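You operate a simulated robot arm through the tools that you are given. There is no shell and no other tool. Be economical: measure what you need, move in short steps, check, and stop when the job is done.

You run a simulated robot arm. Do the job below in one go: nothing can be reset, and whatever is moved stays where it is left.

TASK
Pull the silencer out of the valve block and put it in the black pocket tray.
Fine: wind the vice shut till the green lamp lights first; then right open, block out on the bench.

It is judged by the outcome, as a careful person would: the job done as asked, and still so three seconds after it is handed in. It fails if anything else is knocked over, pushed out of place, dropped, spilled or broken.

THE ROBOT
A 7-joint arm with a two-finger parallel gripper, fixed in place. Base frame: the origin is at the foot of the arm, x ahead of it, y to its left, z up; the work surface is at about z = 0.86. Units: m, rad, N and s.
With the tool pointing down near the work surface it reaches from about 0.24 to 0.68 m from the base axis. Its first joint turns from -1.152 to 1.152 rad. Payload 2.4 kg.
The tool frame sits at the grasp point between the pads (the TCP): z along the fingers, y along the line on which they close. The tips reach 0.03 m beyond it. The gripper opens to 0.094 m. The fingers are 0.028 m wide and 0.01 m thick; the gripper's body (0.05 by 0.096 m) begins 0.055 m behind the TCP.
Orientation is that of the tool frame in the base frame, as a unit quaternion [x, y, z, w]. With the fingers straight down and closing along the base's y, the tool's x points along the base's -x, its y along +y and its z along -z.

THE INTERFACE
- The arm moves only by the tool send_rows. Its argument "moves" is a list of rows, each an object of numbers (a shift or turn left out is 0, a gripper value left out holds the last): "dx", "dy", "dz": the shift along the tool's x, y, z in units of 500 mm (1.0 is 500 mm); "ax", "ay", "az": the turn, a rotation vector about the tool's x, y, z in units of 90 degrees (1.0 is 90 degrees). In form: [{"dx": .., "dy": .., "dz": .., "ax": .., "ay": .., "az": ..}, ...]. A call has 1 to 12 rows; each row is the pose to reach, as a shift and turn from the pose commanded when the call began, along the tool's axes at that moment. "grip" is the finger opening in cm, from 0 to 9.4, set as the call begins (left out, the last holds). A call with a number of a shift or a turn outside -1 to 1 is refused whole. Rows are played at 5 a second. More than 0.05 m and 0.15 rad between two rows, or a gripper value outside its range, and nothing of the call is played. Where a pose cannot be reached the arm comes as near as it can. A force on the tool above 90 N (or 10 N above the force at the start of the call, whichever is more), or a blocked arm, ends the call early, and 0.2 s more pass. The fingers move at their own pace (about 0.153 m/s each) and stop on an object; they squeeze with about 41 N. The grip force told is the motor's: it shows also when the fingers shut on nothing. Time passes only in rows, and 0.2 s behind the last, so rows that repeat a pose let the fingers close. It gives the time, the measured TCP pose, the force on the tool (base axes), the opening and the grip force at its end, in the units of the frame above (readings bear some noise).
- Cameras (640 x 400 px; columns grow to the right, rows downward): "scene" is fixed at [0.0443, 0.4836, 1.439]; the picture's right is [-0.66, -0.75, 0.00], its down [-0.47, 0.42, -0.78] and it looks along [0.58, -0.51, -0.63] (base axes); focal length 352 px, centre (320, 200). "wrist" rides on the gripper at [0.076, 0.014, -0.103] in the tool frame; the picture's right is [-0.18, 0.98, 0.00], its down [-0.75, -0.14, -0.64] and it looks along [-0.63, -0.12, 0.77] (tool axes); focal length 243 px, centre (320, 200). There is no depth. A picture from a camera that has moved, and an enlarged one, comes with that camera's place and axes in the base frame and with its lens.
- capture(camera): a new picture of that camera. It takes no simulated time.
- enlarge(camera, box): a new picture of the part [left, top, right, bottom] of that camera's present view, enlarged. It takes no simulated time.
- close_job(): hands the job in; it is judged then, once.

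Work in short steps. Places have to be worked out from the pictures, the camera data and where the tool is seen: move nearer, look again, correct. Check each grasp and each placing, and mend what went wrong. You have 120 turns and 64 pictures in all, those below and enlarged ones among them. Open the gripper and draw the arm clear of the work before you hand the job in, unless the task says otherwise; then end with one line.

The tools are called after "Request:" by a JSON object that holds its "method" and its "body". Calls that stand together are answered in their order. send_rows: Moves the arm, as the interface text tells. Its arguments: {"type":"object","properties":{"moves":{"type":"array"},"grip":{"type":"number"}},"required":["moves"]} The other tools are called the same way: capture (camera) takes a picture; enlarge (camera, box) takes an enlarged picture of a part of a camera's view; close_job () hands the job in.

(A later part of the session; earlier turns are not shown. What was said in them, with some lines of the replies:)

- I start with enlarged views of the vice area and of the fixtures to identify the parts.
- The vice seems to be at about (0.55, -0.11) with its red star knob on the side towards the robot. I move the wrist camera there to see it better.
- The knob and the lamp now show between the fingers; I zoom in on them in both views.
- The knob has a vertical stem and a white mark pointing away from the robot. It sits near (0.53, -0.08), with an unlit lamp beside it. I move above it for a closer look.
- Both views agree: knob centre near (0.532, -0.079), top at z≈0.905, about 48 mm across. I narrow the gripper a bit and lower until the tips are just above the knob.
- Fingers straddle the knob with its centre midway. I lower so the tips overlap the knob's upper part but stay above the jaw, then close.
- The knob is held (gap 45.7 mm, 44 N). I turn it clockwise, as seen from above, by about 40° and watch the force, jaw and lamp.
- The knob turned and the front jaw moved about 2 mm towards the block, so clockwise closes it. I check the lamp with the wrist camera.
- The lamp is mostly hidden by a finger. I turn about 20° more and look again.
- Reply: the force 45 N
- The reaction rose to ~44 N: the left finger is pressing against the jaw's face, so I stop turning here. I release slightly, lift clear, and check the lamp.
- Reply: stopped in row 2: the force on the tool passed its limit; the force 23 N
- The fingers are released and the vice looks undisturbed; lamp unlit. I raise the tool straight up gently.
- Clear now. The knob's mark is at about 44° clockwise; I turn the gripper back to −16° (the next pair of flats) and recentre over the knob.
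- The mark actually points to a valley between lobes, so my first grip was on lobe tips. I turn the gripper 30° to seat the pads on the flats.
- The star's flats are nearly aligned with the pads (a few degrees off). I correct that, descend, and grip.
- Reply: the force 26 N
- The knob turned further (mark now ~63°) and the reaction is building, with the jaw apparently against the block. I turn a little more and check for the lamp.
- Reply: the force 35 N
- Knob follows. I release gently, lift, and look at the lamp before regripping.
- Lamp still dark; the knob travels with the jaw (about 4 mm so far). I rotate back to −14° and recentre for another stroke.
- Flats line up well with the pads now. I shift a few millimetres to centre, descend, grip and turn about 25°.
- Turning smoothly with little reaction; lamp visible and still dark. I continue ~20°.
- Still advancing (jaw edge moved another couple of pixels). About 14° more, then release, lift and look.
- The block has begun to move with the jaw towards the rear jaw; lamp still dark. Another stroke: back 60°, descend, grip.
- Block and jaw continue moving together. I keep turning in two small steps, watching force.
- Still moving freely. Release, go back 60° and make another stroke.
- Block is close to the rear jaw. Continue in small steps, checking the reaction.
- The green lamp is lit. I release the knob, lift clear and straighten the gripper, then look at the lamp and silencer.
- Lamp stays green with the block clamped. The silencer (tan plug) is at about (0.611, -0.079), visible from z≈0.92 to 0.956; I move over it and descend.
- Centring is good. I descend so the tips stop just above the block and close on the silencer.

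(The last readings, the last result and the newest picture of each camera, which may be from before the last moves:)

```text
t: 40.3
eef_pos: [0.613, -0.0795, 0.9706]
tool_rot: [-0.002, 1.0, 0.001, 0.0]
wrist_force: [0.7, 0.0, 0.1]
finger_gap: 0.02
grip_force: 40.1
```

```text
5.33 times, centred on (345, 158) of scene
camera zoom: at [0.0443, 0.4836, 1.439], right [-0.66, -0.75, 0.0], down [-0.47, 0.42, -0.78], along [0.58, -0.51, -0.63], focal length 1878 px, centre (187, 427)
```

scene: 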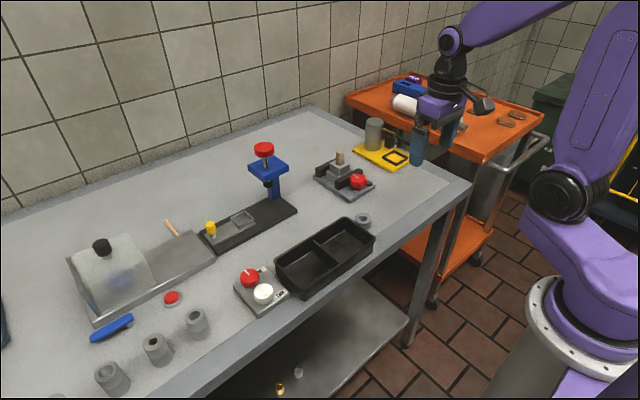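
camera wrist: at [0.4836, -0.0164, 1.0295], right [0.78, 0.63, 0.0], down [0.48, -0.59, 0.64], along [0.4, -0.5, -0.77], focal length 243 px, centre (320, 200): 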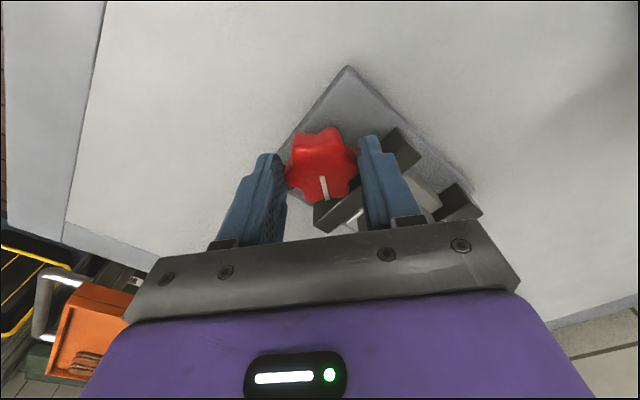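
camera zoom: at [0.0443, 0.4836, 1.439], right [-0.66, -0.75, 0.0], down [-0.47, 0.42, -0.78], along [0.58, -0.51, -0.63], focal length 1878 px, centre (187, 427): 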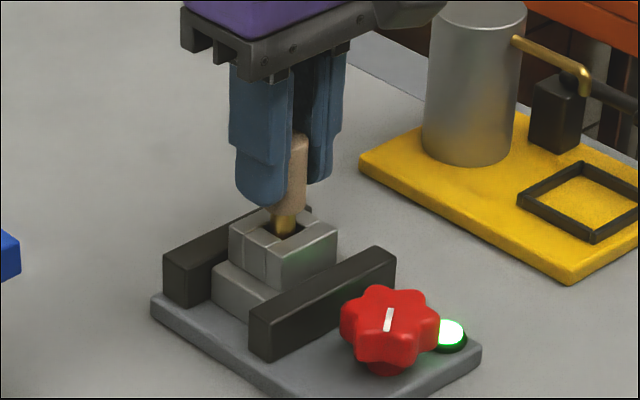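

The silencer came out cleanly, brass stem below it, with the block still clamped. I lift, draw back over the front, and go above the nearer tray pocket at about (0.416, 0.087).

Request:
{"method": "send_rows", "body": {"moves": [{"dz": -0.08}, {"dz": -0.17}, {"dz": -0.18, "dx": 0.08}, {"dz": -0.18, "dx": 0.17}, {"dz": -0.18, "dx": 0.26}, {"dz": -0.18, "dx": 0.33, "dy": 0.05}, {"dz": -0.18, "dx": 0.37, "dy": 0.13}, {"dz": -0.18, "dx": 0.39, "dy": 0.22}, {"dz": -0.18, "dx": 0.394, "dy": 0.3}, {"dz": -0.18, "dx": 0.394, "dy": 0.334}, {"dz": -0.18, "dx": 0.394, "dy": 0.334}]}}

Request:
{"method": "capture", "body": {"camera": "wrist"}}

Request:
{"method": "enlarge", "body": {"camera": "scene", "box": [240, 130, 410, 310]}}

```text
t: 42.7
eef_pos: [0.4146, 0.0885, 1.0596]
tool_rot: [-0.001, 1.0, 0.001, 0.001]
wrist_force: [0.2, -0.7, -0.1]
finger_gap: 0.0191
grip_force: 41.2
```

```text
24 pictures are left
camera wrist: at [0.3384, 0.1023, 1.1622], right [0.18, 0.98, 0.0], down [0.75, -0.14, 0.64], along [0.63, -0.11, -0.77], focal length 243 px, centre (320, 200)
```

wrist: 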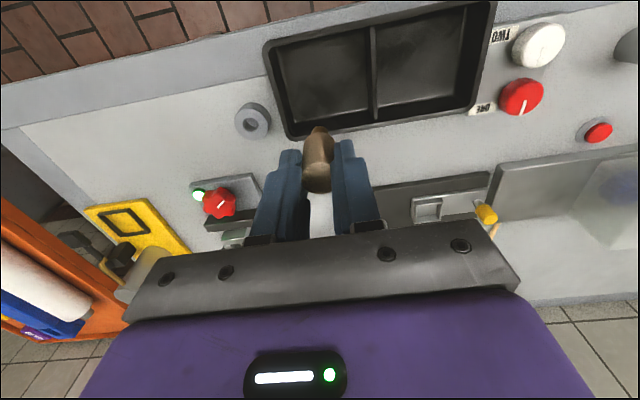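

```text
2.22 times, centred on (325, 220) of scene
camera zoom: at [0.0443, 0.4836, 1.439], right [-0.66, -0.75, 0.0], down [-0.47, 0.42, -0.78], along [0.58, -0.51, -0.63], focal length 783 px, centre (309, 156)
```

zoom: 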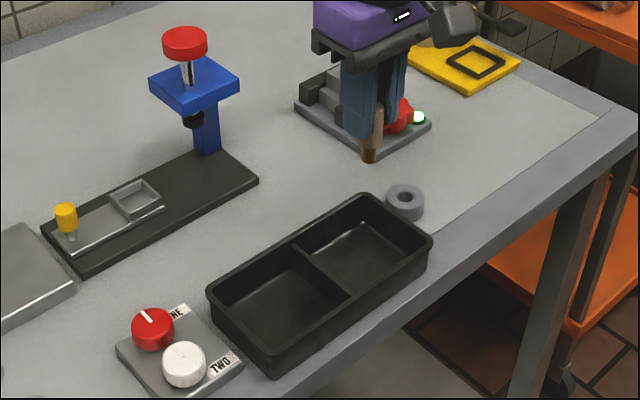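

Above the pocket, well centred. The stem reaches roughly 67 mm below the TCP; I lower to just above the tray floor.

Request:
{"method": "send_rows", "body": {"moves": [{"dz": 0.08}, {"dz": 0.16}, {"dz": 0.22}, {"dz": 0.24}, {"dz": 0.24}]}}

Request:
{"method": "enlarge", "body": {"camera": "scene", "box": [290, 170, 400, 300]}}

```text
t: 43.9
eef_pos: [0.4156, 0.0863, 0.9388]
tool_rot: [-0.003, 1.0, 0.001, 0.001]
wrist_force: [0.1, 0.0, -1.5]
finger_gap: 0.0199
grip_force: 40.7
```

```text
3.08 times, centred on (345, 235) of scene
camera zoom: at [0.0443, 0.4836, 1.439], right [-0.66, -0.75, 0.0], down [-0.47, 0.42, -0.78], along [0.58, -0.51, -0.63], focal length 1084 px, centre (243, 92)
```

zoom: 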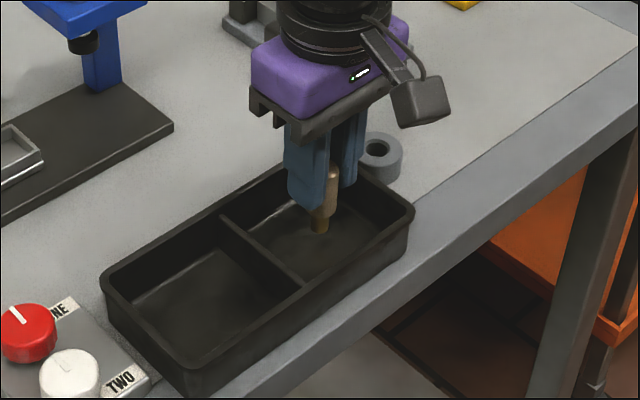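

Inside the pocket, stem just off the floor. I lower in tiny steps to feel contact.

Request:
{"method": "send_rows", "body": {"moves": [{"dz": 0.004}, {"dz": 0.008}, {"dz": 0.008}]}}

Request:
{"method": "send_rows", "body": {"moves": [{"dz": 0.004}, {"dz": 0.008}, {"dz": 0.008}]}}

```text
t: 44.7
eef_pos: [0.414, 0.0865, 0.9352]
tool_rot: [-0.001, 1.0, 0.001, 0.001]
wrist_force: [0.0, 0.0, 0.2]
finger_gap: 0.0198
grip_force: 40.9
```

```text
t: 45.5
eef_pos: [0.4132, 0.0867, 0.9305]
tool_rot: [-0.001, 1.0, 0.001, 0.001]
wrist_force: [0.1, -0.4, -0.8]
finger_gap: 0.0197
grip_force: 41.0
```

Request:
{"method": "enlarge", "body": {"camera": "scene", "box": [315, 190, 375, 250]}}

```text
6.67 times, centred on (345, 220) of scene
camera zoom: at [0.0443, 0.4836, 1.439], right [-0.66, -0.75, 0.0], down [-0.47, 0.42, -0.78], along [0.58, -0.51, -0.63], focal length 2348 px, centre (153, 67)
```

zoom: 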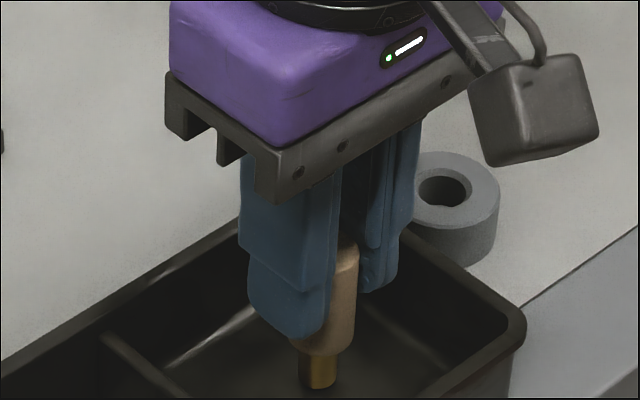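

The stem is shorter than I thought (≈16 mm), so there is still ~10 mm to the floor. I keep lowering and feeling.

Request:
{"method": "send_rows", "body": {"moves": [{"dz": 0.006}, {"dz": 0.012}, {"dz": 0.012}]}}

Request:
{"method": "send_rows", "body": {"moves": [{"dz": 0.003}, {"dz": 0.006}, {"dz": 0.006}]}}

Request:
{"method": "send_rows", "body": {"moves": [{"dz": 0.003}, {"dz": 0.006}, {"dz": 0.006}]}}

```text
t: 46.3
eef_pos: [0.415, 0.0865, 0.9268]
tool_rot: [-0.002, 1.0, 0.001, 0.003]
wrist_force: [-1.3, -0.1, 31.5]
finger_gap: 0.02
grip_force: 40.6
```

```text
t: 47.1
eef_pos: [0.4146, 0.0872, 0.9245]
tool_rot: [-0.001, 1.0, 0.001, 0.006]
wrist_force: [-6.6, -5.0, 84.6]
finger_gap: 0.02
grip_force: 40.8
```

```text
t: 47.4
eef_pos: [0.4157, 0.0863, 0.9255]
tool_rot: [-0.003, 1.0, 0.002, 0.005]
wrist_force: [-8.2, -2.6, 31.8]
finger_gap: 0.0201
grip_force: 40.8
stopped in row 1: the force on the tool passed its limit (the readings are from after the stop); the commanded pose is now the measured one
```

Contact with the floor came at TCP z≈0.927 (I pressed more than wished). I relieve by 2 mm and open the fingers gently.

Request:
{"method": "send_rows", "body": {"moves": [{"dz": -0.003}, {"dz": -0.003}]}}

Request:
{"method": "send_rows", "body": {"moves": [{"dz": 0}, {"dz": 0}, {"dz": 0}], "grip": 3.8}}

Request:
{"method": "send_rows", "body": {"moves": [{"dz": -0.06}, {"dz": -0.14}, {"dz": -0.22}, {"dz": -0.26}, {"dz": -0.26}]}}

Request:
{"method": "enlarge", "body": {"camera": "scene", "box": [265, 190, 395, 300]}}

```text
t: 48.0
eef_pos: [0.4161, 0.0884, 0.926]
tool_rot: [-0.001, 1.0, 0.003, 0.006]
wrist_force: [-0.6, -0.3, 8.5]
finger_gap: 0.02
grip_force: 41.3
```

```text
t: 48.8
eef_pos: [0.4157, 0.0873, 0.9254]
tool_rot: [-0.003, 1.0, 0.002, 0.006]
wrist_force: [0.6, -0.2, 0.3]
finger_gap: 0.0384
grip_force: 0.1
```

```text
t: 50.0
eef_pos: [0.4146, 0.0855, 1.0564]
tool_rot: [-0.001, 1.0, 0.002, 0.006]
wrist_force: [0.1, 0.0, -0.3]
finger_gap: 0.0379
grip_force: 0.1
```

```text
3.64 times, centred on (330, 245) of scene
camera zoom: at [0.0443, 0.4836, 1.439], right [-0.66, -0.75, 0.0], down [-0.47, 0.42, -0.78], along [0.58, -0.51, -0.63], focal length 1281 px, centre (284, 36)
```

zoom: 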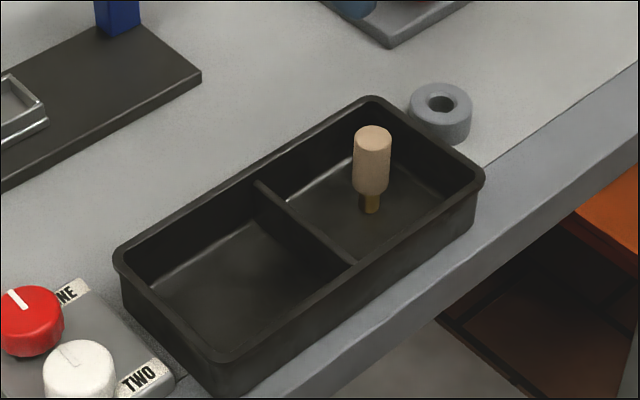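

The silencer stands in the pocket. Now back to the vice knob, approaching at the +18° orientation where I released it.

Request:
{"method": "send_rows", "body": {"moves": [{"dx": -0.06, "dy": -0.06, "ax": 0.0025, "ay": 0.0076}, {"dx": -0.12, "dy": -0.13, "ax": 0.0025, "ay": 0.0076}, {"dx": -0.17, "dy": -0.2, "ax": 0.0025, "ay": 0.0076, "az": 0.05}, {"dx": -0.21, "dy": -0.27, "ax": 0.0025, "ay": 0.0076, "az": 0.12}, {"dx": -0.235, "dy": -0.325, "ax": 0.0025, "ay": 0.0076, "az": 0.203}, {"dx": -0.241, "dy": -0.331, "dz": 0.08, "ax": 0.0025, "ay": 0.0076, "az": 0.203}, {"dx": -0.241, "dy": -0.331, "dz": 0.16, "ax": 0.0025, "ay": 0.0076, "az": 0.203}, {"dx": -0.241, "dy": -0.331, "dz": 0.2, "ax": 0.0025, "ay": 0.0076, "az": 0.203}, {"dx": -0.241, "dy": -0.331, "dz": 0.2, "ax": 0.0025, "ay": 0.0076, "az": 0.203}], "grip": 7.0}}

Request:
{"method": "enlarge", "body": {"camera": "wrist", "box": [240, 60, 400, 220]}}

```text
t: 52.0
eef_pos: [0.5376, -0.0791, 0.9556]
tool_rot: [0.156, 0.988, 0.0, 0.0]
wrist_force: [0.4, -0.2, -1.3]
finger_gap: 0.07
grip_force: 0.0
```

```text
2.50 times, centred on (320, 140) of wrist
camera zoom: at [0.4707, -0.0412, 1.0573], right [0.48, 0.88, 0.0], down [0.67, -0.37, 0.64], along [0.56, -0.31, -0.77], focal length 606 px, centre (320, 350)
```

zoom: 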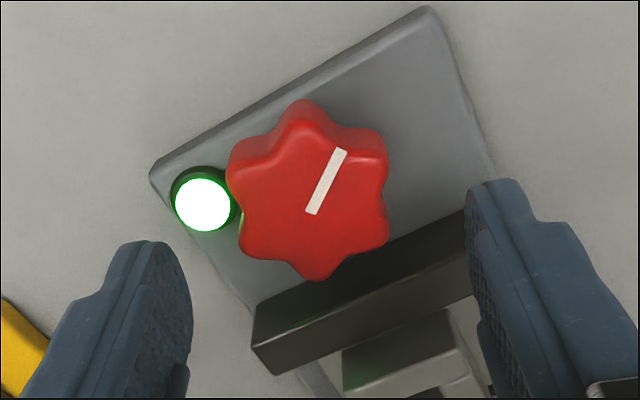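

Well aligned. Descend, grip, and turn counter-clockwise to unwind.

Request:
{"method": "send_rows", "body": {"moves": [{"dx": 0.004, "dz": 0.03}, {"dx": 0.004, "dz": 0.061}, {"dx": 0.004, "dz": 0.061}]}}

Request:
{"method": "send_rows", "body": {"moves": [{"dz": 0}, {"dz": 0}, {"dz": 0}], "grip": 2.5}}

Request:
{"method": "send_rows", "body": {"moves": [{"az": -0.06}, {"az": -0.12}, {"az": -0.18}, {"az": -0.24}, {"az": -0.3}, {"az": -0.36}, {"az": -0.42}, {"az": -0.48}, {"az": -0.54}, {"az": -0.6}]}}

Request:
{"method": "enlarge", "body": {"camera": "scene", "box": [315, 140, 389, 210]}}

```text
t: 52.8
eef_pos: [0.5356, -0.0778, 0.9248]
tool_rot: [0.157, 0.988, 0.002, 0.0]
wrist_force: [0.4, 0.5, -1.1]
finger_gap: 0.0702
grip_force: 0.1
```

```text
t: 53.6
eef_pos: [0.5352, -0.0784, 0.9241]
tool_rot: [0.158, 0.987, 0.0, 0.0]
wrist_force: [-4.8, -15.2, -3.5]
finger_gap: 0.0458
grip_force: 45.2
```

```text
t: 55.8
eef_pos: [0.5346, -0.0809, 0.9251]
tool_rot: [-0.308, 0.951, 0.001, -0.002]
wrist_force: [3.2, -25.8, -31.9]
finger_gap: 0.046
grip_force: 45.1
```

```text
5.71 times, centred on (352, 175) of scene
camera zoom: at [0.045, 0.4829, 1.4392], right [-0.66, -0.75, 0.0], down [-0.47, 0.42, -0.78], along [0.58, -0.51, -0.63], focal length 2012 px, centre (137, 343)
```

zoom: 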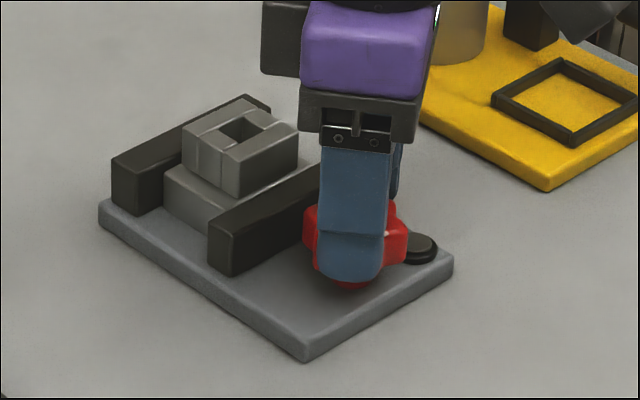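

The lamp is off and the jaw is backing away. Next stroke: release, return 60°, regrip and unwind 60°.

Request:
{"method": "send_rows", "body": {"moves": [{"dz": -0.002}, {"dz": -0.015}, {"dz": -0.035}, {"dz": -0.06}], "grip": 5.2}}

Request:
{"method": "send_rows", "body": {"moves": [{"az": 0.09}, {"az": 0.18}, {"az": 0.27}, {"az": 0.36}, {"az": 0.45}, {"az": 0.54}, {"az": 0.63}, {"az": 0.667}, {"az": 0.667, "dz": 0.03}, {"az": 0.667, "dz": 0.06}, {"az": 0.667, "dz": 0.06}], "grip": 7.0}}

Request:
{"method": "send_rows", "body": {"moves": [{"dz": 0}, {"dz": 0}, {"az": -0.06}, {"az": -0.12}, {"az": -0.18}, {"az": -0.24}, {"az": -0.31}, {"az": -0.38}, {"az": -0.45}, {"az": -0.52}, {"az": -0.59}, {"az": -0.667}], "grip": 2.5}}

Request:
{"method": "send_rows", "body": {"moves": [{"dz": -0.002}, {"dz": -0.015}, {"dz": -0.035}, {"dz": -0.06}], "grip": 5.2}}

Request:
{"method": "enlarge", "body": {"camera": "scene", "box": [315, 140, 389, 210]}}

```text
t: 56.8
eef_pos: [0.5348, -0.0772, 0.9576]
tool_rot: [-0.31, 0.951, 0.001, 0.0]
wrist_force: [0.3, 0.6, -0.4]
finger_gap: 0.052
grip_force: 0.0
```

```text
t: 59.2
eef_pos: [0.536, -0.0779, 0.9256]
tool_rot: [0.209, 0.978, 0.001, 0.0]
wrist_force: [0.5, 0.0, 0.0]
finger_gap: 0.0701
grip_force: 0.1
```

```text
t: 61.8
eef_pos: [0.5343, -0.0804, 0.9268]
tool_rot: [-0.309, 0.951, 0.001, -0.001]
wrist_force: [-3.3, -25.9, -17.6]
finger_gap: 0.0461
grip_force: 45.0
```

```text
t: 62.8
eef_pos: [0.5354, -0.0773, 0.9563]
tool_rot: [-0.309, 0.951, 0.001, 0.001]
wrist_force: [-0.1, -1.0, -0.4]
finger_gap: 0.0521
grip_force: 0.0
```

```text
5.71 times, centred on (352, 175) of scene
camera zoom: at [0.0443, 0.4836, 1.439], right [-0.66, -0.75, 0.0], down [-0.47, 0.42, -0.78], along [0.58, -0.51, -0.63], focal length 2012 px, centre (137, 343)
```

zoom: 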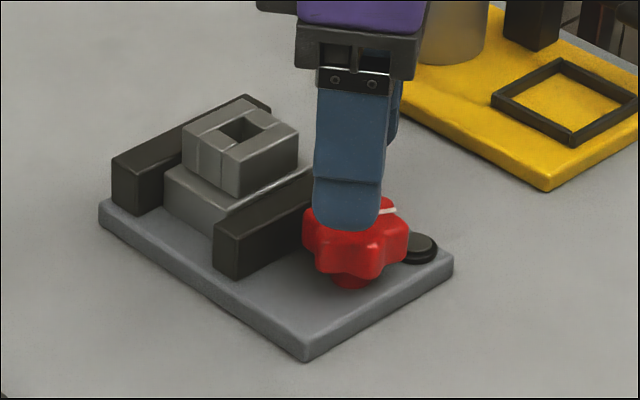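

The jaw is opening steadily (~5 px per stroke). I do another stroke with a small recentring.

Request:
{"method": "send_rows", "body": {"moves": [{"az": 0.09}, {"az": 0.18}, {"az": 0.27}, {"az": 0.36}, {"az": 0.45}, {"az": 0.54}, {"az": 0.63}, {"az": 0.667}, {"az": 0.667, "dx": 0.003, "dy": -0.004, "dz": 0.03}, {"az": 0.667, "dx": 0.003, "dy": -0.004, "dz": 0.06}, {"az": 0.667, "dx": 0.003, "dy": -0.004, "dz": 0.06}], "grip": 7.0}}

Request:
{"method": "send_rows", "body": {"moves": [{"dz": 0}, {"dz": 0}, {"az": -0.06}, {"az": -0.12}, {"az": -0.18}, {"az": -0.24}, {"az": -0.31}, {"az": -0.38}, {"az": -0.45}, {"az": -0.52}, {"az": -0.59}, {"az": -0.667}], "grip": 2.5}}

Request:
{"method": "send_rows", "body": {"moves": [{"dz": -0.002}, {"dz": -0.015}, {"dz": -0.035}, {"dz": -0.06}], "grip": 5.2}}

Request:
{"method": "send_rows", "body": {"moves": [{"az": 0.09}, {"az": 0.18}, {"az": 0.27}, {"az": 0.36}, {"az": 0.45}, {"az": 0.54}, {"az": 0.63}, {"az": 0.667}, {"az": 0.667, "dz": 0.03}, {"az": 0.667, "dz": 0.06}, {"az": 0.667, "dz": 0.06}], "grip": 7.0}}

Request:
{"method": "enlarge", "body": {"camera": "scene", "box": [315, 140, 389, 210]}}

```text
t: 65.2
eef_pos: [0.5355, -0.0802, 0.9244]
tool_rot: [0.209, 0.978, 0.001, -0.001]
wrist_force: [0.0, 0.8, -0.2]
finger_gap: 0.0703
grip_force: 0.1
```

```text
t: 67.8
eef_pos: [0.5351, -0.0818, 0.9265]
tool_rot: [-0.308, 0.951, 0.003, -0.003]
wrist_force: [-3.8, -3.2, -23.3]
finger_gap: 0.0461
grip_force: 45.1
```

```text
t: 68.8
eef_pos: [0.5351, -0.0798, 0.9576]
tool_rot: [-0.309, 0.951, 0.0, 0.001]
wrist_force: [0.4, 0.6, 0.1]
finger_gap: 0.052
grip_force: 0.1
```

```text
t: 71.2
eef_pos: [0.5359, -0.0791, 0.9297]
tool_rot: [0.209, 0.978, 0.001, 0.002]
wrist_force: [-15.6, 4.3, 53.6]
finger_gap: 0.0687
grip_force: 0.1
```

```text
5.71 times, centred on (352, 175) of scene
camera zoom: at [0.0429, 0.4838, 1.439], right [-0.66, -0.75, 0.0], down [-0.47, 0.42, -0.78], along [0.58, -0.51, -0.63], focal length 2012 px, centre (137, 343)
```

zoom: 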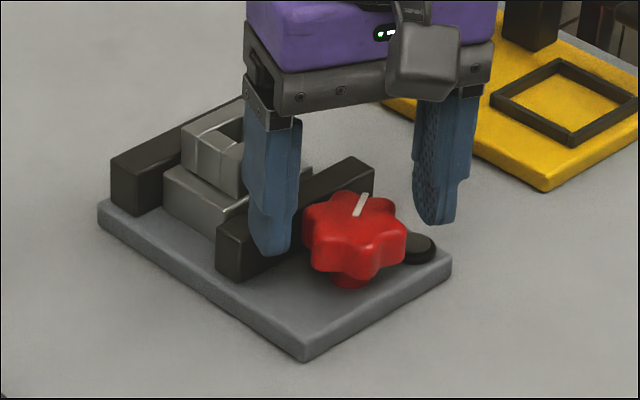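

A fingertip is resting on the jaw top (54 N), which tells me the jaw top is at z≈0.8995. I raise at once so the tips are just above it.

Request:
{"method": "send_rows", "body": {"moves": [{"dz": -0.008}, {"dz": -0.0145}, {"dz": -0.0145}]}}

Request:
{"method": "send_rows", "body": {"moves": [{"dz": 0}, {"dz": 0}, {"az": -0.06}, {"az": -0.12}, {"az": -0.18}, {"az": -0.24}, {"az": -0.31}, {"az": -0.38}, {"az": -0.45}, {"az": -0.52}, {"az": -0.59}, {"az": -0.667}], "grip": 2.5}}

Request:
{"method": "enlarge", "body": {"camera": "scene", "box": [315, 140, 389, 210]}}

```text
t: 72.0
eef_pos: [0.536, -0.0789, 0.9306]
tool_rot: [0.209, 0.978, 0.001, -0.002]
wrist_force: [0.0, 0.3, -0.2]
finger_gap: 0.0698
grip_force: 0.0
```

```text
t: 74.6
eef_pos: [0.5343, -0.08, 0.9332]
tool_rot: [-0.31, 0.951, 0.0, -0.001]
wrist_force: [-2.1, -8.5, -27.7]
finger_gap: 0.0455
grip_force: 45.3
```

```text
5.71 times, centred on (352, 175) of scene
camera zoom: at [0.0448, 0.4833, 1.4391], right [-0.66, -0.75, 0.0], down [-0.47, 0.42, -0.78], along [0.58, -0.51, -0.63], focal length 2012 px, centre (137, 343)
```

zoom: 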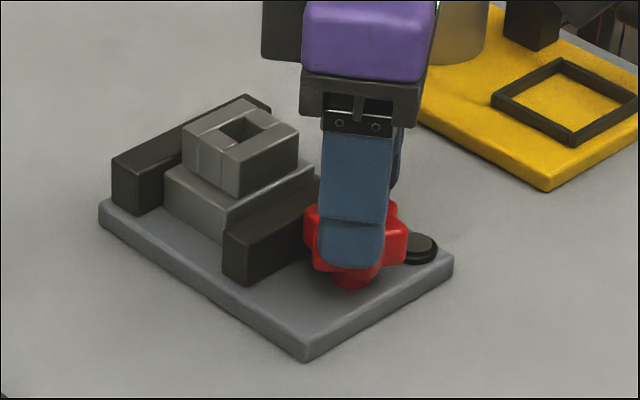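

Working: jaw now ~14 px back and the block stays put. I continue the strokes at this height.

Request:
{"method": "send_rows", "body": {"moves": [{"dz": -0.002}, {"dz": -0.015}, {"dz": -0.035}, {"dz": -0.05}], "grip": 5.2}}

Request:
{"method": "send_rows", "body": {"moves": [{"az": 0.09}, {"az": 0.18}, {"az": 0.27}, {"az": 0.36}, {"az": 0.45}, {"az": 0.54}, {"az": 0.63}, {"az": 0.667}, {"az": 0.667, "dz": 0.025}, {"az": 0.667, "dz": 0.05}, {"az": 0.667, "dz": 0.05}], "grip": 7.0}}

Request:
{"method": "send_rows", "body": {"moves": [{"dz": 0}, {"dz": 0}, {"az": -0.06}, {"az": -0.12}, {"az": -0.18}, {"az": -0.24}, {"az": -0.31}, {"az": -0.38}, {"az": -0.45}, {"az": -0.52}, {"az": -0.59}, {"az": -0.667}], "grip": 2.5}}

Request:
{"method": "send_rows", "body": {"moves": [{"dz": -0.002}, {"dz": -0.015}, {"dz": -0.035}, {"dz": -0.05}], "grip": 5.2}}

Request:
{"method": "enlarge", "body": {"camera": "scene", "box": [315, 140, 389, 210]}}

```text
t: 75.6
eef_pos: [0.5362, -0.0801, 0.9596]
tool_rot: [-0.309, 0.951, 0.001, 0.001]
wrist_force: [0.8, 0.3, -0.6]
finger_gap: 0.052
grip_force: 0.0
```

```text
t: 78.0
eef_pos: [0.5359, -0.0793, 0.9334]
tool_rot: [0.209, 0.978, 0.001, 0.0]
wrist_force: [-0.7, -0.1, -0.3]
finger_gap: 0.0701
grip_force: 0.2
```

```text
t: 80.6
eef_pos: [0.5365, -0.0802, 0.9335]
tool_rot: [-0.31, 0.951, 0.001, 0.0]
wrist_force: [1.1, -3.0, 1.7]
finger_gap: 0.046
grip_force: 45.1
```

```text
t: 81.6
eef_pos: [0.5351, -0.0806, 0.9574]
tool_rot: [-0.309, 0.951, 0.001, 0.0]
wrist_force: [-0.1, 0.1, -0.4]
finger_gap: 0.052
grip_force: 0.1
```

```text
5.71 times, centred on (352, 175) of scene
camera zoom: at [0.0443, 0.4836, 1.439], right [-0.66, -0.75, 0.0], down [-0.47, 0.42, -0.78], along [0.58, -0.51, -0.63], focal length 2012 px, centre (137, 343)
```

zoom: 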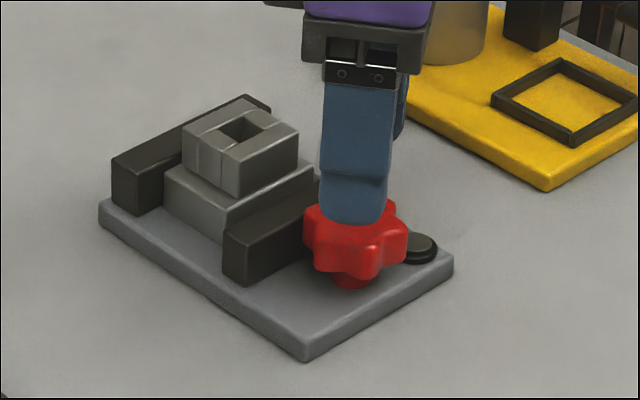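

The jaw did not move on this last stroke: either its stop is reached or the grip slipped. I rotate the gripper away and check the knob's mark.

Request:
{"method": "send_rows", "body": {"moves": [{"az": 0.09}, {"az": 0.18}, {"az": 0.27}, {"az": 0.36}, {"az": 0.45}, {"az": 0.54}, {"az": 0.63}, {"az": 0.667}, {"az": 0.667}], "grip": 7.0}}

Request:
{"method": "enlarge", "body": {"camera": "wrist", "box": [240, 60, 400, 220]}}

```text
t: 83.6
eef_pos: [0.534, -0.08, 0.9576]
tool_rot: [0.209, 0.978, 0.001, -0.001]
wrist_force: [0.2, -0.2, -0.2]
finger_gap: 0.0701
grip_force: 0.1
```

```text
2.50 times, centred on (320, 140) of wrist
camera zoom: at [0.4718, -0.0359, 1.061], right [0.57, 0.82, 0.0], down [0.63, -0.44, 0.64], along [0.53, -0.36, -0.77], focal length 606 px, centre (320, 350)
```

zoom: 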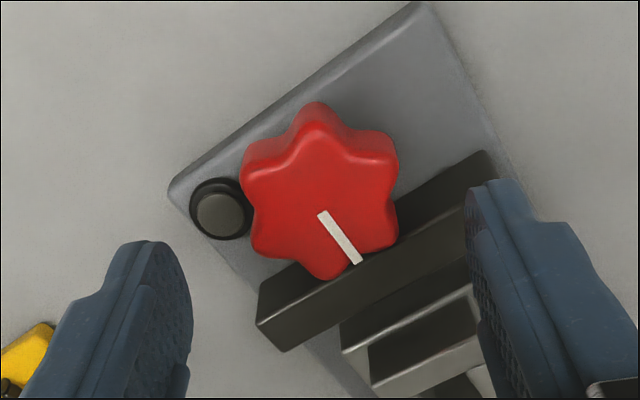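

The mark is back at about its starting direction, so the knob did not turn in the last stroke. I regrip and try just 25° to see whether it is against a stop.

Request:
{"method": "send_rows", "body": {"moves": [{"dz": 0.025, "dx": -0.003}, {"dz": 0.053, "dx": -0.003}, {"dz": 0.053, "dx": -0.003}]}}

Request:
{"method": "send_rows", "body": {"moves": [{"dz": 0}, {"dz": 0}, {"dz": 0}], "grip": 2.5}}

Request:
{"method": "send_rows", "body": {"moves": [{"az": -0.05}, {"az": -0.1}]}}

Request:
{"method": "send_rows", "body": {"moves": [{"az": -0.05}, {"az": -0.1}]}}

Request:
{"method": "send_rows", "body": {"moves": [{"az": -0.05}, {"az": -0.1}]}}

Request:
{"method": "enlarge", "body": {"camera": "scene", "box": [315, 140, 389, 210]}}

```text
t: 84.4
eef_pos: [0.538, -0.0815, 0.9332]
tool_rot: [0.209, 0.978, 0.001, -0.001]
wrist_force: [-1.0, 0.2, -0.5]
finger_gap: 0.0701
grip_force: 0.1
```

```text
t: 85.2
eef_pos: [0.5369, -0.0808, 0.932]
tool_rot: [0.209, 0.978, 0.0, -0.001]
wrist_force: [0.7, 0.6, -2.1]
finger_gap: 0.0457
grip_force: 45.1
```

```text
t: 85.8
eef_pos: [0.5377, -0.0795, 0.9334]
tool_rot: [0.131, 0.991, 0.001, 0.0]
wrist_force: [-1.1, -1.4, -0.6]
finger_gap: 0.0447
grip_force: 44.5
```

```text
t: 86.4
eef_pos: [0.5382, -0.0805, 0.9318]
tool_rot: [0.052, 0.999, 0.0, 0.001]
wrist_force: [0.6, 0.2, 0.1]
finger_gap: 0.0459
grip_force: 44.9
```

```text
t: 87.0
eef_pos: [0.5364, -0.0793, 0.9334]
tool_rot: [-0.027, 1.0, 0.0, 0.0]
wrist_force: [0.4, 0.4, 4.8]
finger_gap: 0.0463
grip_force: 45.0
```

```text
5.71 times, centred on (352, 175) of scene
camera zoom: at [0.0442, 0.4837, 1.439], right [-0.66, -0.75, 0.0], down [-0.47, 0.42, -0.78], along [0.58, -0.51, -0.63], focal length 2012 px, centre (137, 343)
```

zoom: 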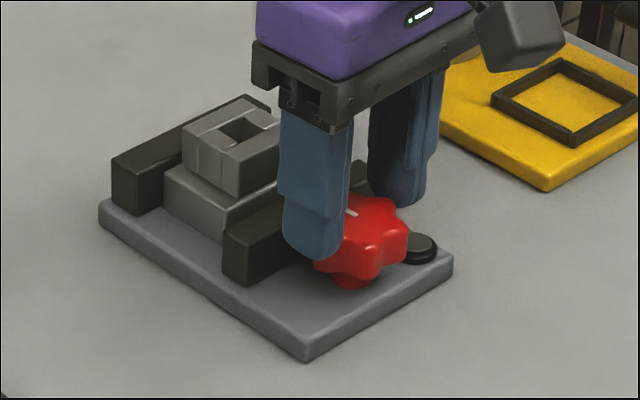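

The pads just slip round the lobes while the knob stays put: it is at its open stop, same place as its travel began, with a clear gap to the block. I release, lift, and look at the block from above it.

Request:
{"method": "send_rows", "body": {"moves": [{"dz": -0.002}, {"dz": -0.02}, {"dz": -0.07}, {"dz": -0.12}, {"dz": -0.12, "dx": -0.08, "az": 0.035}, {"dz": -0.12, "dx": -0.15, "az": 0.035}, {"dz": -0.12, "dx": -0.15, "az": 0.035}], "grip": 6.4}}

Request:
{"method": "enlarge", "body": {"camera": "wrist", "box": [220, 60, 420, 240]}}

Request:
{"method": "enlarge", "body": {"camera": "scene", "box": [315, 140, 389, 210]}}

```text
t: 88.6
eef_pos: [0.6125, -0.076, 0.9903]
tool_rot: [0.002, 1.0, 0.001, -0.001]
wrist_force: [-0.8, 0.7, 0.1]
finger_gap: 0.0641
grip_force: 0.0
```

```text
2.22 times, centred on (320, 150) of wrist
camera zoom: at [0.5369, -0.0617, 1.0942], right [0.19, 0.98, 0.0], down [0.75, -0.15, 0.64], along [0.63, -0.12, -0.77], focal length 539 px, centre (320, 311)
```

zoom: 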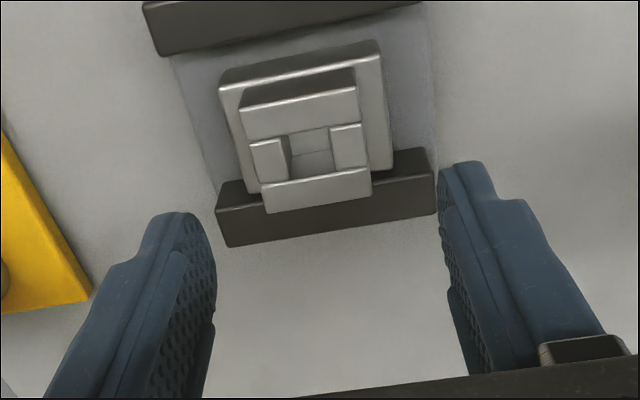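

```text
5.71 times, centred on (352, 175) of scene
camera zoom: at [0.0443, 0.4836, 1.439], right [-0.66, -0.75, 0.0], down [-0.47, 0.42, -0.78], along [0.58, -0.51, -0.63], focal length 2012 px, centre (137, 343)
```

zoom: 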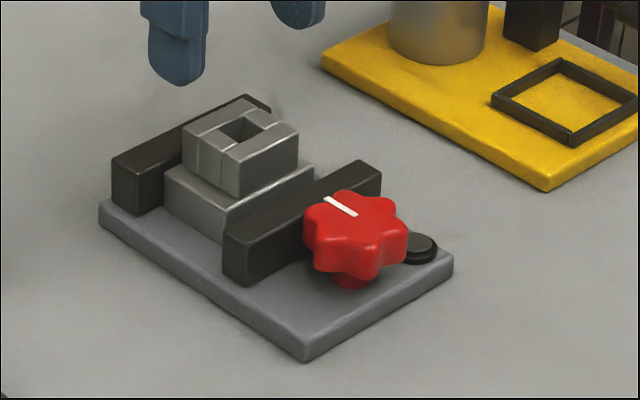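

The mark is exactly as at the start and the jaw gap is clear. Block's upper part (~42 mm wide, top z≈0.919) is centred at (0.610, -0.079); I descend and grip it.

Request:
{"method": "send_rows", "body": {"moves": [{"dz": 0.06, "dx": 0.002, "dy": -0.003}, {"dz": 0.115, "dx": 0.002, "dy": -0.003}, {"dz": 0.115, "dx": 0.002, "dy": -0.003}]}}

Request:
{"method": "send_rows", "body": {"moves": [{"dz": 0}, {"dz": 0}, {"dz": 0}], "grip": 2.5}}

Request:
{"method": "send_rows", "body": {"moves": [{"dz": -0.01}, {"dz": -0.02}, {"dz": -0.03}]}}

Request:
{"method": "enlarge", "body": {"camera": "scene", "box": [315, 140, 389, 210]}}

```text
t: 89.4
eef_pos: [0.6107, -0.078, 0.9349]
tool_rot: [0.001, 1.0, 0.001, -0.001]
wrist_force: [-0.5, 0.4, 0.2]
finger_gap: 0.0641
grip_force: 0.1
```

```text
t: 90.2
eef_pos: [0.6114, -0.078, 0.9339]
tool_rot: [0.002, 1.0, 0.001, -0.001]
wrist_force: [1.0, 0.6, 0.3]
finger_gap: 0.0398
grip_force: 41.3
```

```text
t: 91.0
eef_pos: [0.6124, -0.0775, 0.9486]
tool_rot: [0.001, 1.0, 0.001, 0.001]
wrist_force: [0.2, 0.8, -1.0]
finger_gap: 0.0251
grip_force: 0.1
```

```text
5.71 times, centred on (352, 175) of scene
camera zoom: at [0.0443, 0.4836, 1.439], right [-0.66, -0.75, 0.0], down [-0.47, 0.42, -0.78], along [0.58, -0.51, -0.63], focal length 2012 px, centre (137, 343)
```

zoom: 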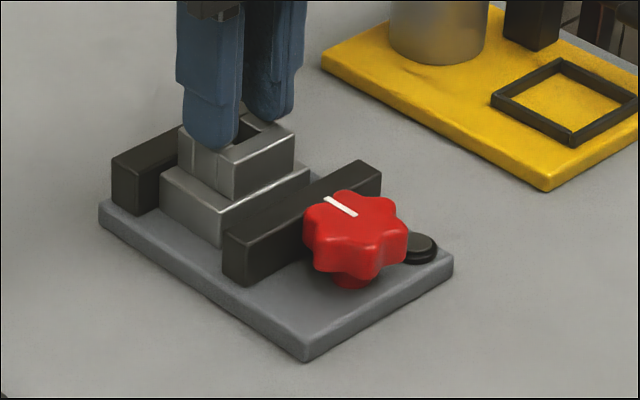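

The grip on the upper part slipped off the rounded tips on lifting; the block is still seated, nudged slightly. I raise, open wide and look, planning to grip the wider lower part deeper.

Request:
{"method": "send_rows", "body": {"moves": [{"dz": -0.04}, {"dz": -0.08}, {"dz": -0.08}]}}

Request:
{"method": "send_rows", "body": {"moves": [{"dz": 0}, {"dz": 0}], "grip": 8.6}}

Request:
{"method": "enlarge", "body": {"camera": "wrist", "box": [220, 60, 420, 240]}}

```text
t: 91.8
eef_pos: [0.6112, -0.0784, 0.989]
tool_rot: [0.002, 1.0, 0.001, 0.0]
wrist_force: [-0.3, -0.1, -0.2]
finger_gap: 0.025
grip_force: 0.1
```

```text
t: 92.4
eef_pos: [0.6104, -0.0772, 0.9884]
tool_rot: [0.001, 1.0, 0.001, 0.0]
wrist_force: [-0.2, 0.6, 0.6]
finger_gap: 0.086
grip_force: 0.1
```

```text
2.22 times, centred on (320, 150) of wrist
camera zoom: at [0.5354, -0.0629, 1.092], right [0.19, 0.98, 0.0], down [0.75, -0.15, 0.64], along [0.63, -0.12, -0.77], focal length 539 px, centre (320, 311)
```

zoom: 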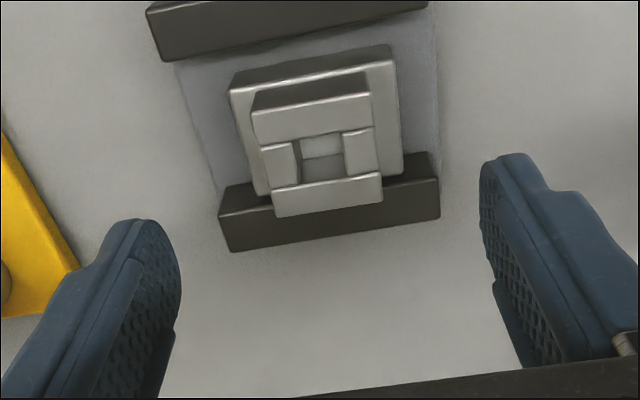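

The block shifted ~3 mm in y, now centred near y=-0.076. I descend with the fingers outside its lower part, stepwise.

Request:
{"method": "send_rows", "body": {"moves": [{"dz": 0.07, "dy": 0.002}, {"dz": 0.13, "dy": 0.003}, {"dz": 0.15, "dy": 0.003}, {"dz": 0.15, "dy": 0.003}]}}

Request:
{"method": "send_rows", "body": {"moves": [{"dz": 0.004}, {"dz": 0.01}, {"dz": 0.01}]}}

```text
t: 93.4
eef_pos: [0.6096, -0.0764, 0.9145]
tool_rot: [0.001, 1.0, 0.001, 0.0]
wrist_force: [0.0, 0.2, -1.0]
finger_gap: 0.0858
grip_force: 0.0
```

```text
t: 94.2
eef_pos: [0.6108, -0.0749, 0.9082]
tool_rot: [0.002, 1.0, 0.001, 0.0]
wrist_force: [0.0, 0.3, -0.9]
finger_gap: 0.086
grip_force: 0.1
```

No contact with the vice base at TCP z≈0.909. I close on the lower part and check the gap.

Request:
{"method": "send_rows", "body": {"moves": [{"dz": 0}, {"dz": 0}, {"dz": 0}, {"dz": 0}], "grip": 3.0}}

Request:
{"method": "send_rows", "body": {"moves": [{"dz": -0.004}, {"dz": -0.008}, {"dz": -0.012}]}}

Request:
{"method": "enlarge", "body": {"camera": "scene", "box": [315, 140, 389, 210]}}

```text
t: 95.2
eef_pos: [0.6101, -0.0772, 0.9101]
tool_rot: [0.002, 1.0, 0.001, 0.001]
wrist_force: [0.6, -0.4, 0.7]
finger_gap: 0.0596
grip_force: 40.8
```

```text
t: 96.0
eef_pos: [0.6103, -0.0768, 0.9151]
tool_rot: [0.002, 1.0, 0.001, -0.001]
wrist_force: [-0.5, -0.1, -2.3]
finger_gap: 0.0596
grip_force: 40.8
```

```text
5.71 times, centred on (352, 175) of scene
camera zoom: at [0.0444, 0.4836, 1.439], right [-0.66, -0.75, 0.0], down [-0.47, 0.42, -0.78], along [0.58, -0.51, -0.63], focal length 2012 px, centre (137, 343)
```

zoom: 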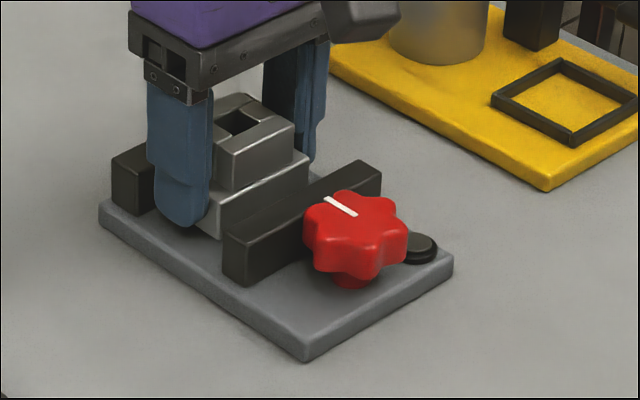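

Gap 59.6 mm held, and the block is rising with the gripper. I lift it clear of the jaws.

Request:
{"method": "send_rows", "body": {"moves": [{"dz": -0.02}, {"dz": -0.04}, {"dz": -0.06}, {"dz": -0.08}, {"dz": -0.1}, {"dz": -0.13}, {"dz": -0.15}, {"dz": -0.15}]}}

Request:
{"method": "capture", "body": {"camera": "scene"}}

```text
t: 97.8
eef_pos: [0.61, -0.0776, 0.9918]
tool_rot: [0.002, 1.0, 0.0, 0.0]
wrist_force: [-0.2, -0.5, -1.9]
finger_gap: 0.0595
grip_force: 40.7
```

```text
6 pictures are left
```

scene: 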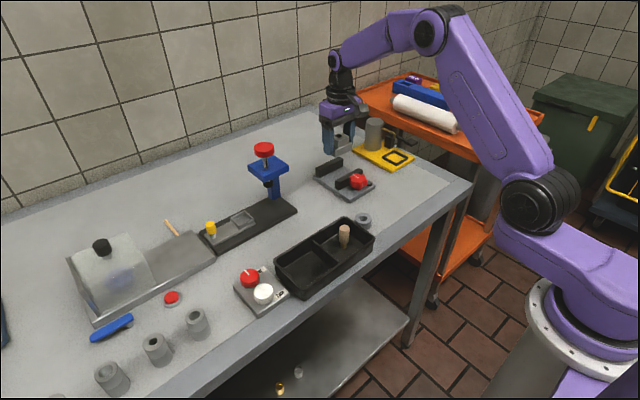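

The block is out and held; the silencer still stands in its pocket. Free bench lies at about (0.44, -0.13), in front of the vice; I carry the block there and start down.

Request:
{"method": "send_rows", "body": {"moves": [{"dx": 0.07, "dy": -0.02}, {"dx": 0.14, "dy": -0.04}, {"dx": 0.21, "dy": -0.065}, {"dx": 0.28, "dy": -0.085}, {"dx": 0.34, "dy": -0.105}, {"dx": 0.34, "dy": -0.105}, {"dx": 0.34, "dy": -0.105, "dz": 0.06}, {"dx": 0.34, "dy": -0.105, "dz": 0.12}, {"dx": 0.34, "dy": -0.105, "dz": 0.15}, {"dx": 0.34, "dy": -0.105, "dz": 0.165}, {"dx": 0.34, "dy": -0.105, "dz": 0.165}]}}

Request:
{"method": "enlarge", "body": {"camera": "scene", "box": [340, 150, 450, 240]}}

```text
t: 100.2
eef_pos: [0.4393, -0.128, 0.9091]
tool_rot: [0.001, 1.0, 0.0, 0.0]
wrist_force: [-0.2, 0.0, -1.6]
finger_gap: 0.0596
grip_force: 41.5
```

```text
4.44 times, centred on (395, 195) of scene
camera zoom: at [0.0443, 0.4836, 1.439], right [-0.66, -0.75, 0.0], down [-0.47, 0.42, -0.78], along [0.58, -0.51, -0.63], focal length 1565 px, centre (-13, 222)
```

zoom: 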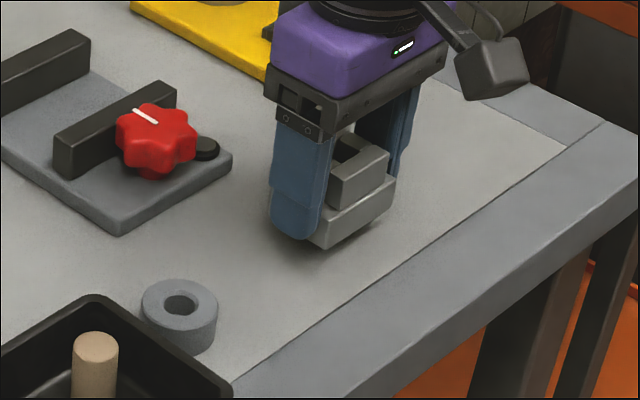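

Over clear bench, close to the surface. I lower in small steps until contact.

Request:
{"method": "send_rows", "body": {"moves": [{"dz": 0.005}, {"dz": 0.01}, {"dz": 0.01}]}}

```text
t: 101.0
eef_pos: [0.4398, -0.1283, 0.9022]
tool_rot: [0.002, 1.0, 0.001, 0.0]
wrist_force: [0.0, -0.5, -2.2]
finger_gap: 0.0594
grip_force: 41.1
```

No contact yet; 3 mm more.

Request:
{"method": "send_rows", "body": {"moves": [{"dz": 0.003}, {"dz": 0.006}, {"dz": 0.006}]}}

```text
t: 101.8
eef_pos: [0.4402, -0.1282, 0.9004]
tool_rot: [0.001, 1.0, 0.001, 0.001]
wrist_force: [-0.4, 0.0, -2.1]
finger_gap: 0.0593
grip_force: 40.9
```

Still only the block's weight (−2 N); another 2 mm.

Request:
{"method": "send_rows", "body": {"moves": [{"dz": 0.002}, {"dz": 0.004}, {"dz": 0.004}]}}

```text
t: 102.6
eef_pos: [0.4404, -0.1289, 0.8987]
tool_rot: [0.002, 1.0, 0.001, 0.0]
wrist_force: [-0.1, 0.2, -2.2]
finger_gap: 0.0593
grip_force: 40.9
```

No contact yet; another 2 mm.

Request:
{"method": "send_rows", "body": {"moves": [{"dz": 0.002}, {"dz": 0.004}, {"dz": 0.004}]}}

```text
t: 103.4
eef_pos: [0.4406, -0.129, 0.8956]
tool_rot: [0.002, 1.0, 0.001, 0.0]
wrist_force: [0.5, -0.1, -1.8]
finger_gap: 0.0595
grip_force: 41.0
```

Again no contact; another 1.5 mm.

Request:
{"method": "send_rows", "body": {"moves": [{"dz": 0.0015}, {"dz": 0.003}, {"dz": 0.003}]}}

```text
t: 104.2
eef_pos: [0.442, -0.1278, 0.896]
tool_rot: [0.002, 1.0, 0.001, 0.001]
wrist_force: [-0.4, 1.8, 5.6]
finger_gap: 0.0593
grip_force: 40.4
```

The force swung to +5.6 N: the block is on the bench. I open the fingers and lift clear.

Request:
{"method": "send_rows", "body": {"moves": [{"dz": 0}, {"dz": 0}, {"dz": 0}], "grip": 8.4}}

Request:
{"method": "send_rows", "body": {"moves": [{"dz": -0.03}, {"dz": -0.1}, {"dz": -0.19}, {"dz": -0.28}, {"dz": -0.36, "dx": 0.05}, {"dz": -0.4, "dx": 0.12}, {"dz": -0.4, "dx": 0.16}]}}

Request:
{"method": "capture", "body": {"camera": "scene"}}

Request:
{"method": "enlarge", "body": {"camera": "scene", "box": [310, 150, 450, 260]}}

```text
t: 105.0
eef_pos: [0.4412, -0.1285, 0.8953]
tool_rot: [0.002, 1.0, 0.001, -0.001]
wrist_force: [0.6, 0.2, 0.2]
finger_gap: 0.0835
grip_force: 0.1
```

```text
t: 106.6
eef_pos: [0.3605, -0.1291, 1.0953]
tool_rot: [0.003, 1.0, 0.001, -0.001]
wrist_force: [-0.4, 0.0, -0.3]
finger_gap: 0.0839
grip_force: 0.0
```

```text
4 pictures are left
```

scene: 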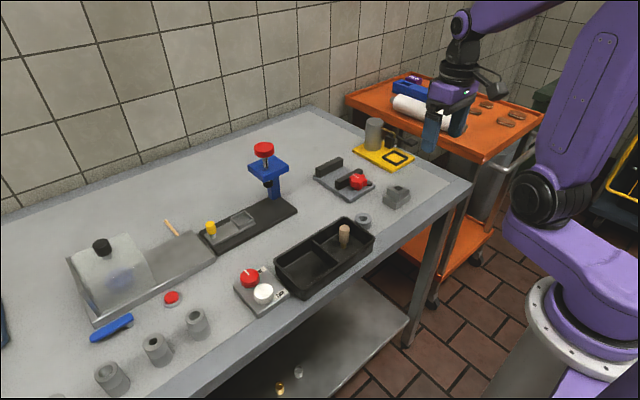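

```text
3.64 times, centred on (380, 205) of scene
camera zoom: at [0.0443, 0.4836, 1.439], right [-0.66, -0.75, 0.0], down [-0.47, 0.42, -0.78], along [0.58, -0.51, -0.63], focal length 1281 px, centre (102, 182)
```

zoom: 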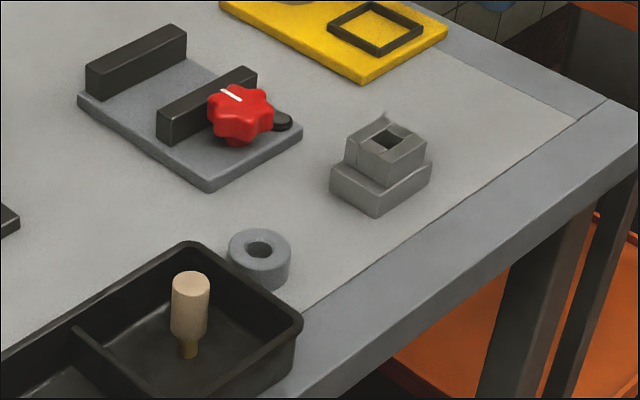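

Everything is in place: the silencer stands in the tray pocket, the vice is at its open stop and empty, the block is upright on the bench, and the arm is clear. I hand the job in.

Request:
{"method": "close_job", "body": {}}

```text
The job is handed in.
```

The job is done and handed in: I wound the vice shut until the green lamp lit, pulled the silencer and stood it in the black tray, then wound the vice open to its stop and set the block on the bench.
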